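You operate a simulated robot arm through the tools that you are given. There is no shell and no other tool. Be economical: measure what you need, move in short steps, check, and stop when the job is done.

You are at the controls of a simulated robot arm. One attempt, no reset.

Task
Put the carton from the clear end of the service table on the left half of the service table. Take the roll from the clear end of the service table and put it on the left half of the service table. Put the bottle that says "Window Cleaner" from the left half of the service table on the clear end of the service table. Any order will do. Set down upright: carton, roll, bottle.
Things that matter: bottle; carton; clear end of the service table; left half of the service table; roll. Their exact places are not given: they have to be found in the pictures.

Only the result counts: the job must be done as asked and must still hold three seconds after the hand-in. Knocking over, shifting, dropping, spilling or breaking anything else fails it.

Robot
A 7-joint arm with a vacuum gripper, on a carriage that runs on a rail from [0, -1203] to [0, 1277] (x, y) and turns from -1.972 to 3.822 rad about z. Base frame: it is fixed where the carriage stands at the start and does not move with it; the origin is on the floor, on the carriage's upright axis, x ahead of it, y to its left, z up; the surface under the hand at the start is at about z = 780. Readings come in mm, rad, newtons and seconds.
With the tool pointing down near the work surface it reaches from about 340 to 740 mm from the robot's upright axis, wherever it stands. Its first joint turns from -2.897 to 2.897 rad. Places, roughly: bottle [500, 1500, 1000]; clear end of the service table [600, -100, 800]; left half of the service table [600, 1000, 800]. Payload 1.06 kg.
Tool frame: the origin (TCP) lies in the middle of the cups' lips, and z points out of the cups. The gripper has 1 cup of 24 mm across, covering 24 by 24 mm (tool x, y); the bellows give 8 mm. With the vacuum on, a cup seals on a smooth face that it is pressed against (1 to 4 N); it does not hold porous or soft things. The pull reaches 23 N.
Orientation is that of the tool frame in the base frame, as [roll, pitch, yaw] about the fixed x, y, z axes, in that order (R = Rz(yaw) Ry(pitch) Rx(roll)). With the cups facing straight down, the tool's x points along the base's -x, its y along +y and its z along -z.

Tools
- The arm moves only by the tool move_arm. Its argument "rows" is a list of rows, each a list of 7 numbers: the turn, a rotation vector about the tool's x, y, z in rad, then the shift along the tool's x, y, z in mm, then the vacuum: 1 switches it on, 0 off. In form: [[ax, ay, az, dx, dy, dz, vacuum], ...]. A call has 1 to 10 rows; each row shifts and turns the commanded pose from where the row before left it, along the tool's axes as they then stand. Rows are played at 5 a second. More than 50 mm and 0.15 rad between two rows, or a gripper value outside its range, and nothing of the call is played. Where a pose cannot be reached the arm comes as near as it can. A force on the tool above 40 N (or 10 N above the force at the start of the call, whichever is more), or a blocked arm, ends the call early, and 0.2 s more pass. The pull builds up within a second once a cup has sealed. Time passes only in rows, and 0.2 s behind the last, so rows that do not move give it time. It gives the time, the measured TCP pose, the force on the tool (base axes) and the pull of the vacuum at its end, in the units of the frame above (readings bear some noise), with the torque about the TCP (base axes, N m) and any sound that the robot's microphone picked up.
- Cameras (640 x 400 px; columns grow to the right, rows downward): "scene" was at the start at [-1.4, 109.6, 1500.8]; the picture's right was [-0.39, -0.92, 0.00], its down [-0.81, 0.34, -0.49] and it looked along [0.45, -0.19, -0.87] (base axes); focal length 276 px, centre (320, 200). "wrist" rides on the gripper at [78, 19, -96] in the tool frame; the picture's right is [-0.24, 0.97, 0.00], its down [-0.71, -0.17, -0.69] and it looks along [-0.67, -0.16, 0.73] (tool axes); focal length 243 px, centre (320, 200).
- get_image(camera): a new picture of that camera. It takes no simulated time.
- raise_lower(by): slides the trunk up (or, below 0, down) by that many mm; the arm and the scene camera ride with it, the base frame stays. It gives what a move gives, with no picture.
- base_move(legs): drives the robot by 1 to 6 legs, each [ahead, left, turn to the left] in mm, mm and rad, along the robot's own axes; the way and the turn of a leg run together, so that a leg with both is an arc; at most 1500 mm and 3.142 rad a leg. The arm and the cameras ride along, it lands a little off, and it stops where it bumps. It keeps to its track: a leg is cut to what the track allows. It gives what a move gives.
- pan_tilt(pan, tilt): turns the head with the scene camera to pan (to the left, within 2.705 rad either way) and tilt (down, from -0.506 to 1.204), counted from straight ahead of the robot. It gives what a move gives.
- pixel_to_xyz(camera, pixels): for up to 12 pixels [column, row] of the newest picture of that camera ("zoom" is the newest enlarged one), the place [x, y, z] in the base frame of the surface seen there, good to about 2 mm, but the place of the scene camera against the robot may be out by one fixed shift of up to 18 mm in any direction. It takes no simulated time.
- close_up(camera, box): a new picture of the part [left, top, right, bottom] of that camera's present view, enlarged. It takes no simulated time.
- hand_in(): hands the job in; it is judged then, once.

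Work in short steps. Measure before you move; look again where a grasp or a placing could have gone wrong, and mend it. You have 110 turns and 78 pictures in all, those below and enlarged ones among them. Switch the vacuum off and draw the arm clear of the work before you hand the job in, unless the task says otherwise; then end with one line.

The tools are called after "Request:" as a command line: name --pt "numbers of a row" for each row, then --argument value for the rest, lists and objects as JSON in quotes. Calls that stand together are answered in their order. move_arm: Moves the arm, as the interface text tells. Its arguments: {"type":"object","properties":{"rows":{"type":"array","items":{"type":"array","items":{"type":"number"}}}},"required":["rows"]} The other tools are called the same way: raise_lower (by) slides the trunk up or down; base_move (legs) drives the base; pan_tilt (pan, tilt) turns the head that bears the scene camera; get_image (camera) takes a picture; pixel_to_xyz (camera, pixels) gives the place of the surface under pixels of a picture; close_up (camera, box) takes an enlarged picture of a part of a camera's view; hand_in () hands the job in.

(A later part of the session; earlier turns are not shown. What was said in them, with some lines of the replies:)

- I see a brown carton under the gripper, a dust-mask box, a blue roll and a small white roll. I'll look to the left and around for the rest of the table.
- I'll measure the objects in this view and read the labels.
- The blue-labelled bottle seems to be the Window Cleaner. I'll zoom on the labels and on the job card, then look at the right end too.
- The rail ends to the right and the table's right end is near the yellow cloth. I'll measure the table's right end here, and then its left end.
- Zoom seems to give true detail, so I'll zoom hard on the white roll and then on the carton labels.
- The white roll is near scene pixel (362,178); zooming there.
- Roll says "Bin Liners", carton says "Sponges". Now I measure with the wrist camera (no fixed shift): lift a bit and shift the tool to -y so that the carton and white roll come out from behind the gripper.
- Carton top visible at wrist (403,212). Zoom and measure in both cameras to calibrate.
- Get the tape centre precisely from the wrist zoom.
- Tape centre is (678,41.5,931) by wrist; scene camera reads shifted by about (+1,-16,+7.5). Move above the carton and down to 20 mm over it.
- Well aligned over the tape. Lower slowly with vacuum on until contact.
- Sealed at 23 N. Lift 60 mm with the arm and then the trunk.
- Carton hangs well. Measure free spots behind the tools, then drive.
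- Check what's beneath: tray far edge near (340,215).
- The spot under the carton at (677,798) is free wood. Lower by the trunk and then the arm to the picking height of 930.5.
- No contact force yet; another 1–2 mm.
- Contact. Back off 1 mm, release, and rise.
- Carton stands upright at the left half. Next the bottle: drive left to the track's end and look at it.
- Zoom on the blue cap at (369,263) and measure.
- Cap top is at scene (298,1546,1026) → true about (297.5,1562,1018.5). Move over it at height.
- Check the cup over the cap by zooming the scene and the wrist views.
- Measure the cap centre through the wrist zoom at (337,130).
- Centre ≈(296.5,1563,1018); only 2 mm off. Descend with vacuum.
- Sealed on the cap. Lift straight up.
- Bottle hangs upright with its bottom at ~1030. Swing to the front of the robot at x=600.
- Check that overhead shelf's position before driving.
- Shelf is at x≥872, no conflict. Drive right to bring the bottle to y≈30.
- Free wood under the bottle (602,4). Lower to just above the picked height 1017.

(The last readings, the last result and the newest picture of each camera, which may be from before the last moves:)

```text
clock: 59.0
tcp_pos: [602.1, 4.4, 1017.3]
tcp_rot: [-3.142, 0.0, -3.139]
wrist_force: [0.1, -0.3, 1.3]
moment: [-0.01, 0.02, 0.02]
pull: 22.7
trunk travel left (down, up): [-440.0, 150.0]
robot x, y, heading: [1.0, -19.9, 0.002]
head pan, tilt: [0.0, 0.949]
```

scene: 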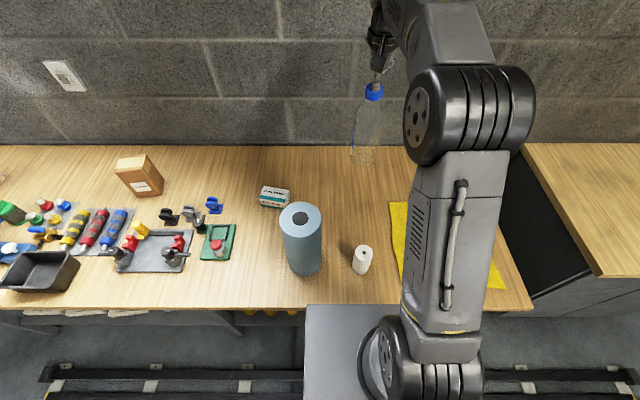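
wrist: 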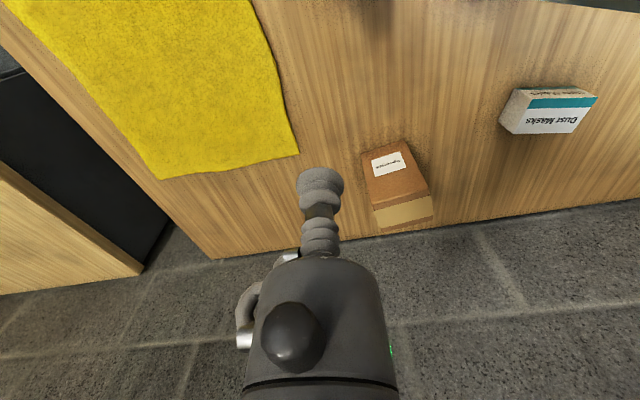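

Almost touching (1.3 N). Half a millimetre more, release and rise.

Request:
move_arm --pt "0 0 0 0 0 0.5 1" --pt "0 0 0 0 0 0 0" --pt "0 0 0 0 0 0 0" --pt "0 0 0 0 0 0 0" --pt "0 0 0 0 0 0 0" --pt "0 0 0 0 0 -3 0" --pt "0 0 0 0 0 -10 0" --pt "0 0 0 0 0 -40 0" --pt "0 0 0 0 0 -45 0" --pt "0 0 0 0 0 -20 0"

Request:
raise_lower --by 80

Request:
get_image --camera "scene"

```text
clock: 61.2
tcp_pos: [601.7, 4.9, 1134.1]
tcp_rot: [-3.141, 0.0, -3.14]
wrist_force: [0.4, -0.1, 0.4]
moment: [0.0, -0.01, 0.01]
pull: 0.1
trunk travel left (down, up): [-440.0, 150.0]
robot x, y, heading: [0.9, -18.9, 0.005]
head pan, tilt: [0.0, 0.949]
```

```text
clock: 62.4
tcp_pos: [600.0, 4.5, 1215.0]
tcp_rot: [3.14, 0.0, -3.139]
wrist_force: [0.2, 1.1, -0.5]
moment: [0.01, -0.03, -0.07]
pull: 0.0
trunk travel left (down, up): [-520.0, 70.0]
robot x, y, heading: [2.8, -21.4, 0.004]
head pan, tilt: [0.0, 0.949]
```

```text
44 pictures are left
```

scene: 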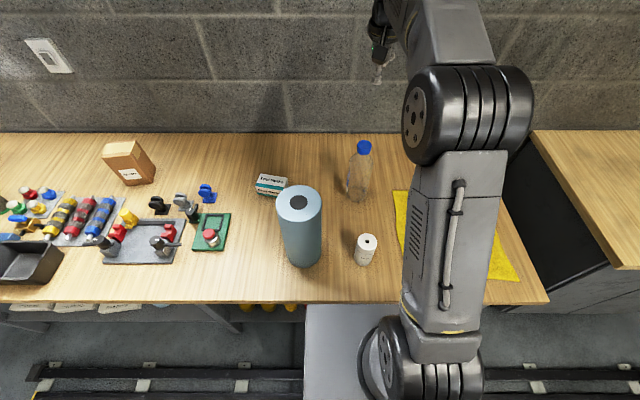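

Bottle stands upright on the clear end. Now the white roll: zoom and measure its top.

Request:
close_up --camera "scene" --box '[342, 224, 390, 272]'

Request:
pixel_to_xyz --camera "zoom" --pixels '[[258, 140], [430, 140], [355, 85], [350, 200], [300, 140], [340, 270], [368, 120]]'

```text
8.33 times, centred on (366, 248) of scene
```

zoom: 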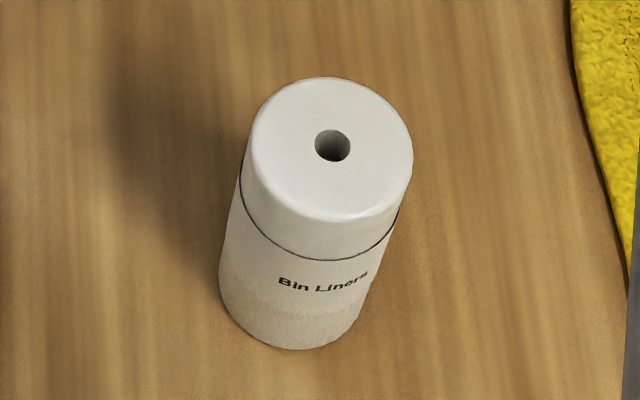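

```text
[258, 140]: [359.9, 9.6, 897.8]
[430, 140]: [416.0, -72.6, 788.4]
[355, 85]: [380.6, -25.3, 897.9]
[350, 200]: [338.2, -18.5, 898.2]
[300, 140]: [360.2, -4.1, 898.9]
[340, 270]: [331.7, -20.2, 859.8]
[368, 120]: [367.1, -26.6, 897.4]
```

Hole centre is true ≈(358,1.5,890.5). Move over it and come down partway.

Request:
move_arm --pt "0 0 0 48.4 -0.6 0 0" --pt "0 0 0 48.4 -0.6 0 0" --pt "0 0 0 48.4 -0.6 0 0" --pt "0 0 0 48.4 -0.6 0 0" --pt "0 0 0 48.4 -0.6 0 0" --pt "0 0 0 0 0 40 0" --pt "0 0 0 0 0 0 0"

Request:
raise_lower --by -200

Request:
get_image --camera "scene"

Request:
close_up --camera "wrist" --box '[220, 60, 420, 185]'

```text
clock: 64.0
tcp_pos: [361.6, 0.6, 1175.9]
tcp_rot: [-3.142, 0.0, -3.139]
wrist_force: [-0.2, -0.1, -0.8]
moment: [-0.01, -0.02, 0.0]
pull: 0.2
trunk travel left (down, up): [-520.0, 70.0]
robot x, y, heading: [-0.5, -21.6, 0.007]
head pan, tilt: [0.0, 0.949]
```

```text
clock: 66.2
tcp_pos: [361.0, 1.3, 976.1]
tcp_rot: [-3.141, -0.001, -3.14]
wrist_force: [0.3, 0.5, -0.5]
moment: [-0.01, -0.01, 0.0]
pull: 0.1
trunk travel left (down, up): [-320.0, 270.0]
robot x, y, heading: [3.2, -19.0, -0.0]
head pan, tilt: [0.0, 0.949]
```

```text
42 pictures are left
```

scene: 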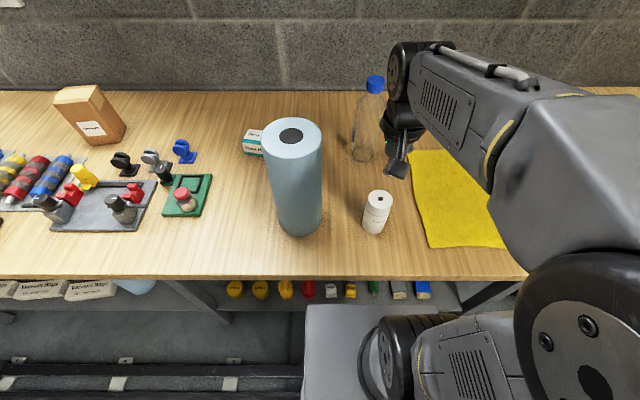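

```text
3.20 times, centred on (320, 122) of wrist
```

zoom: 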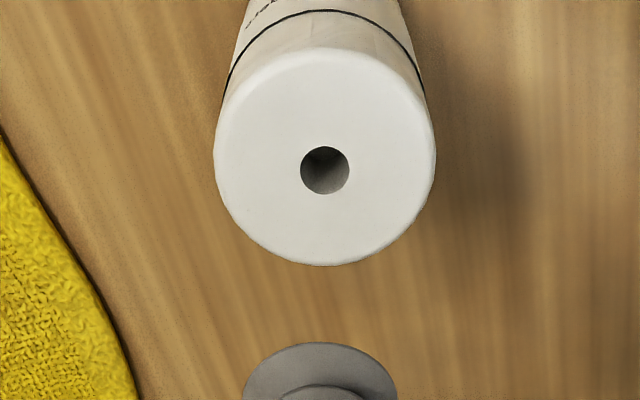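

Request:
pixel_to_xyz --camera "zoom" --pixels '[[290, 170], [360, 170], [325, 135], [325, 205], [225, 165], [425, 165], [325, 60], [325, 255], [325, 170]]'

```text
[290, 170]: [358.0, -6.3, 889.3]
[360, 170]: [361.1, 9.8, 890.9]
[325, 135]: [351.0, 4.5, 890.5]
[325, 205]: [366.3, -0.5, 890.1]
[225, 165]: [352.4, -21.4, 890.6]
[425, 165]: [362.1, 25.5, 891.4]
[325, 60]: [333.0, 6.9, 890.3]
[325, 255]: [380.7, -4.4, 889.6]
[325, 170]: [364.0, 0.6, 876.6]
```

Hole centre (359,2,890). First try: cup's lip around the hole. Descend slowly.

Request:
move_arm --pt "0 0 0 2 0.8 30 0" --pt "0 0 0 0 0 30 0" --pt "0 0 0 0 0 15 1" --pt "0 0 0 0 0 6 1" --pt "0 0 0 0 0 4 1" --pt "0 0 0 0 0 2 1" --pt "0 0 0 0 0 0 1" --pt "0 0 0 0 0 0 1" --pt "0 0 0 0 0 0 1" --pt "0 0 0 0 0 0 1"

```text
clock: 68.4
tcp_pos: [359.0, 2.8, 888.3]
tcp_rot: [-3.141, 0.0, -3.137]
wrist_force: [2.3, 2.4, 8.8]
moment: [0.05, -0.05, 0.02]
pull: 23.1
trunk travel left (down, up): [-320.0, 270.0]
robot x, y, heading: [-1.2, -20.1, 0.0]
head pan, tilt: [0.0, 0.949]
```

Sealed at 23 N. Lift gently and check it comes along.

Request:
move_arm --pt "0 0 0 0 0 -5 1" --pt "0 0 0 0 0 -15 1" --pt "0 0 0 0 0 -25 1" --pt "0 0 0 0 0 -40 1" --pt "0 0 0 0 0 0 1"

Request:
raise_lower --by 200

Request:
get_image --camera "scene"

```text
clock: 69.6
tcp_pos: [357.3, 2.1, 971.1]
tcp_rot: [3.141, 0.001, -3.138]
wrist_force: [0.1, 0.0, -1.4]
moment: [0.02, 0.01, -0.01]
pull: 23.0
trunk travel left (down, up): [-320.0, 270.0]
robot x, y, heading: [2.5, -23.5, 0.007]
head pan, tilt: [0.0, 0.949]
```

```text
clock: 71.8
tcp_pos: [357.4, 1.2, 1172.0]
tcp_rot: [3.141, 0.0, -3.139]
wrist_force: [0.4, 0.4, -1.3]
moment: [0.01, -0.01, 0.0]
pull: 23.3
trunk travel left (down, up): [-520.0, 70.0]
robot x, y, heading: [2.2, -20.9, 0.002]
head pan, tilt: [0.0, 0.949]
```

```text
40 pictures are left
```

scene: 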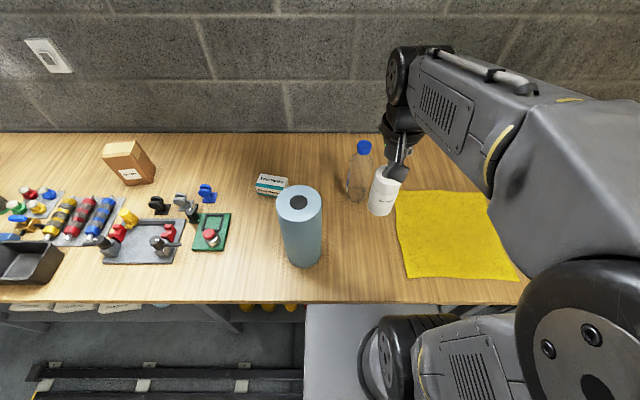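

Held. Raise fully, extend to x≈670, then drive left 960 mm.

Request:
raise_lower --by 70

Request:
move_arm --pt "0 0 0 -45 0 0 1" --pt "0 0 0 -45 0 0 1" --pt "0 0 0 -45 0 0 1" --pt "0 0 0 -45 0 0 1" --pt "0 0 0 -45 0 0 1" --pt "0 0 0 -45 0 0 1" --pt "0 0 0 -43 0 0 1" --pt "0 0 0 0 0 0 1"

Request:
base_move --legs '[[0, 980, 0]]'

Request:
get_image --camera "scene"

```text
clock: 72.8
tcp_pos: [357.9, 2.1, 1241.5]
tcp_rot: [-3.141, 0.0, -3.138]
wrist_force: [-0.3, 0.4, -1.9]
moment: [0.02, 0.02, 0.02]
pull: 22.9
trunk travel left (down, up): [-590.0, 0.0]
robot x, y, heading: [-1.8, -19.0, 0.002]
head pan, tilt: [0.0, 0.949]
```

```text
clock: 74.6
tcp_pos: [670.3, 2.6, 1242.1]
tcp_rot: [3.14, -0.001, -3.137]
wrist_force: [0.0, -0.5, -2.7]
moment: [-0.04, 0.0, 0.01]
pull: 23.1
trunk travel left (down, up): [-590.0, 0.0]
robot x, y, heading: [3.2, -21.0, 0.001]
head pan, tilt: [0.0, 0.949]
```

```text
clock: 79.7
tcp_pos: [670.1, 987.4, 1242.2]
tcp_rot: [-3.14, 0.001, -3.131]
wrist_force: [-0.9, 0.8, -2.1]
moment: [0.02, 0.02, 0.0]
pull: 23.0
trunk travel left (down, up): [-590.0, 0.0]
robot x, y, heading: [0.4, 962.3, 0.014]
head pan, tilt: [0.0, 0.949]
```

```text
39 pictures are left
```

scene: 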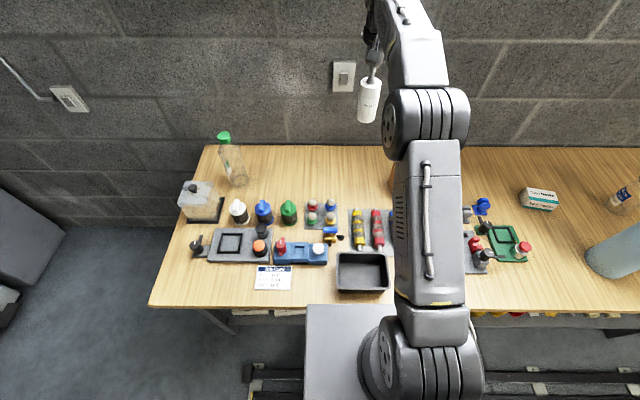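

Free wood at (670,987). Lower.

Request:
raise_lower --by -250

Request:
move_arm --pt "0 0 0 0 0 35 1" --pt "0 0 0 0 0 30 1" --pt "0 0 0 0 0 20 1" --pt "0 0 0 0 0 10 1" --pt "0 0 0 0 0 3 1" --pt "0 0 0 0 0 0 1"

Request:
get_image --camera "scene"

```text
clock: 82.3
tcp_pos: [670.6, 988.0, 992.2]
tcp_rot: [-3.141, 0.001, -3.13]
wrist_force: [-0.9, 0.1, -1.6]
moment: [-0.01, -0.01, 0.03]
pull: 22.5
trunk travel left (down, up): [-340.0, 250.0]
robot x, y, heading: [2.2, 959.9, 0.014]
head pan, tilt: [0.0, 0.949]
```

```text
clock: 83.7
tcp_pos: [669.4, 988.5, 894.3]
tcp_rot: [-3.14, -0.001, -3.131]
wrist_force: [-0.2, 1.1, -2.4]
moment: [0.0, -0.01, 0.0]
pull: 22.8
trunk travel left (down, up): [-340.0, 250.0]
robot x, y, heading: [0.2, 960.1, 0.011]
head pan, tilt: [0.0, 0.949]
```

```text
38 pictures are left
```

scene: 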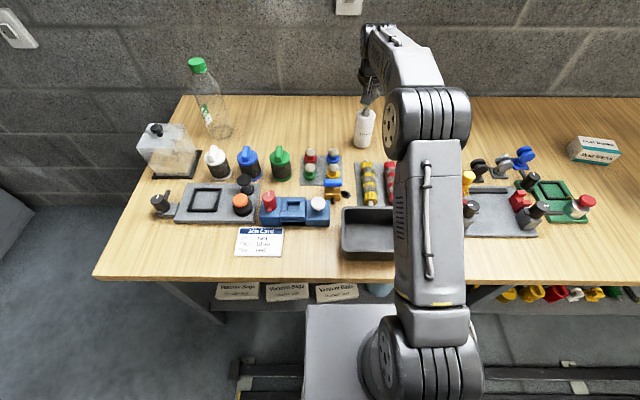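

Continue in small steps to contact.

Request:
move_arm --pt "0 0 0 0 0 2 1" --pt "0 0 0 0 0 1 1" --pt "0 0 0 0 0 1 1" --pt "0 0 0 0 0 1 1" --pt "0 0 0 0 0 0 1"

```text
clock: 84.9
tcp_pos: [670.9, 987.4, 890.1]
tcp_rot: [-3.141, 0.001, -3.131]
wrist_force: [0.4, 2.4, 7.7]
moment: [-0.02, 0.0, 0.04]
pull: 23.6
trunk travel left (down, up): [-340.0, 250.0]
robot x, y, heading: [0.5, 960.7, 0.014]
head pan, tilt: [0.0, 0.949]
```

Contact. Release and rise.

Request:
move_arm --pt "0 0 0 0 0 -0.5 1" --pt "0 0 0 0 0 0 0" --pt "0 0 0 0 0 0 0" --pt "0 0 0 0 0 0 0" --pt "0 0 0 0 0 0 0" --pt "0 0 0 0 0 -3 0" --pt "0 0 0 0 0 -10 0" --pt "0 0 0 0 0 -40 0" --pt "0 0 0 0 0 -45 0" --pt "0 0 0 0 0 -45 0"

Request:
raise_lower --by 180

Request:
pan_tilt --pan -0.5 --tilt 0.7

Request:
get_image --camera "scene"

Request:
pan_tilt --pan 0.2 --tilt 0.85

Request:
get_image --camera "scene"

Request:
get_image --camera "wrist"

```text
clock: 87.1
tcp_pos: [670.7, 986.8, 1033.6]
tcp_rot: [3.14, -0.001, -3.131]
wrist_force: [0.7, -0.5, 0.4]
moment: [-0.01, 0.03, -0.01]
pull: 0.0
trunk travel left (down, up): [-340.0, 250.0]
robot x, y, heading: [2.2, 957.7, 0.012]
head pan, tilt: [0.0, 0.949]
```

```text
clock: 89.1
tcp_pos: [671.8, 988.0, 1213.8]
tcp_rot: [3.141, -0.002, -3.13]
wrist_force: [0.1, 0.1, -0.2]
moment: [-0.03, -0.01, -0.06]
pull: 0.1
trunk travel left (down, up): [-520.0, 70.0]
robot x, y, heading: [3.7, 962.7, 0.012]
head pan, tilt: [0.0, 0.949]
```

```text
clock: 90.0
tcp_pos: [671.3, 986.7, 1213.3]
tcp_rot: [3.14, 0.0, -3.132]
wrist_force: [0.5, 0.1, 0.0]
moment: [-0.02, 0.04, 0.05]
pull: 0.0
trunk travel left (down, up): [-520.0, 70.0]
robot x, y, heading: [-0.4, 960.2, 0.01]
head pan, tilt: [-0.499, 0.7]
```

```text
37 pictures are left
```

scene: 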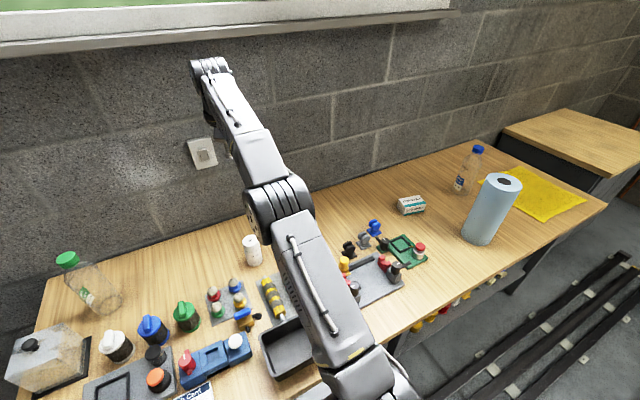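

```text
clock: 91.1
tcp_pos: [670.8, 987.7, 1214.4]
tcp_rot: [-3.14, 0.0, -3.132]
wrist_force: [0.8, 0.0, 0.4]
moment: [-0.01, -0.01, 0.02]
pull: 0.1
trunk travel left (down, up): [-520.0, 70.0]
robot x, y, heading: [2.2, 958.0, 0.007]
head pan, tilt: [0.201, 0.85]
```

```text
36 pictures are left
```

scene: 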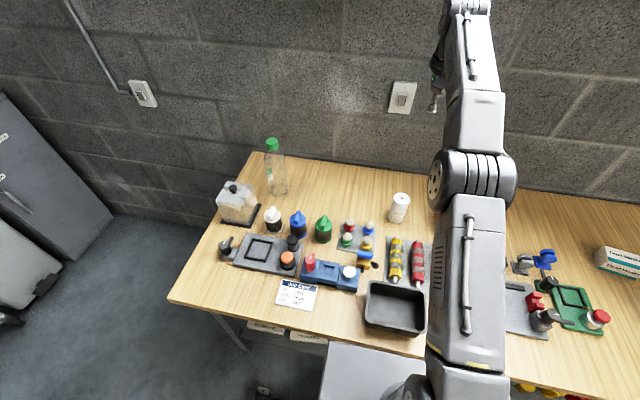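

```text
35 pictures are left
```

wrist: 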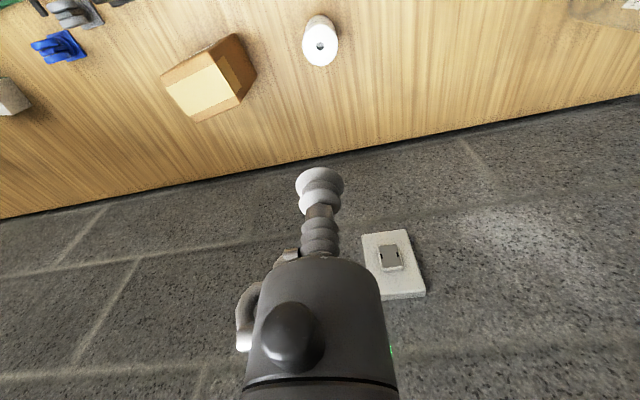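

Roll, carton and bottle all stand upright in their target areas, the vacuum is off and the arm is clear at z≈1214. Handing in.

Request:
hand_in

```text
The job is handed in.
```

I moved all three items, and in the last pictures each stood upright in its target area: the "Sponges" carton and the "Bin Liners" roll on the left half, and the "Window Cleaner" bottle on the clear end. The table also held a second box (Dust Masks) and a blue roll, so taking "carton" and "roll" to mean the Sponges carton and the Bin Liners roll was my choice.
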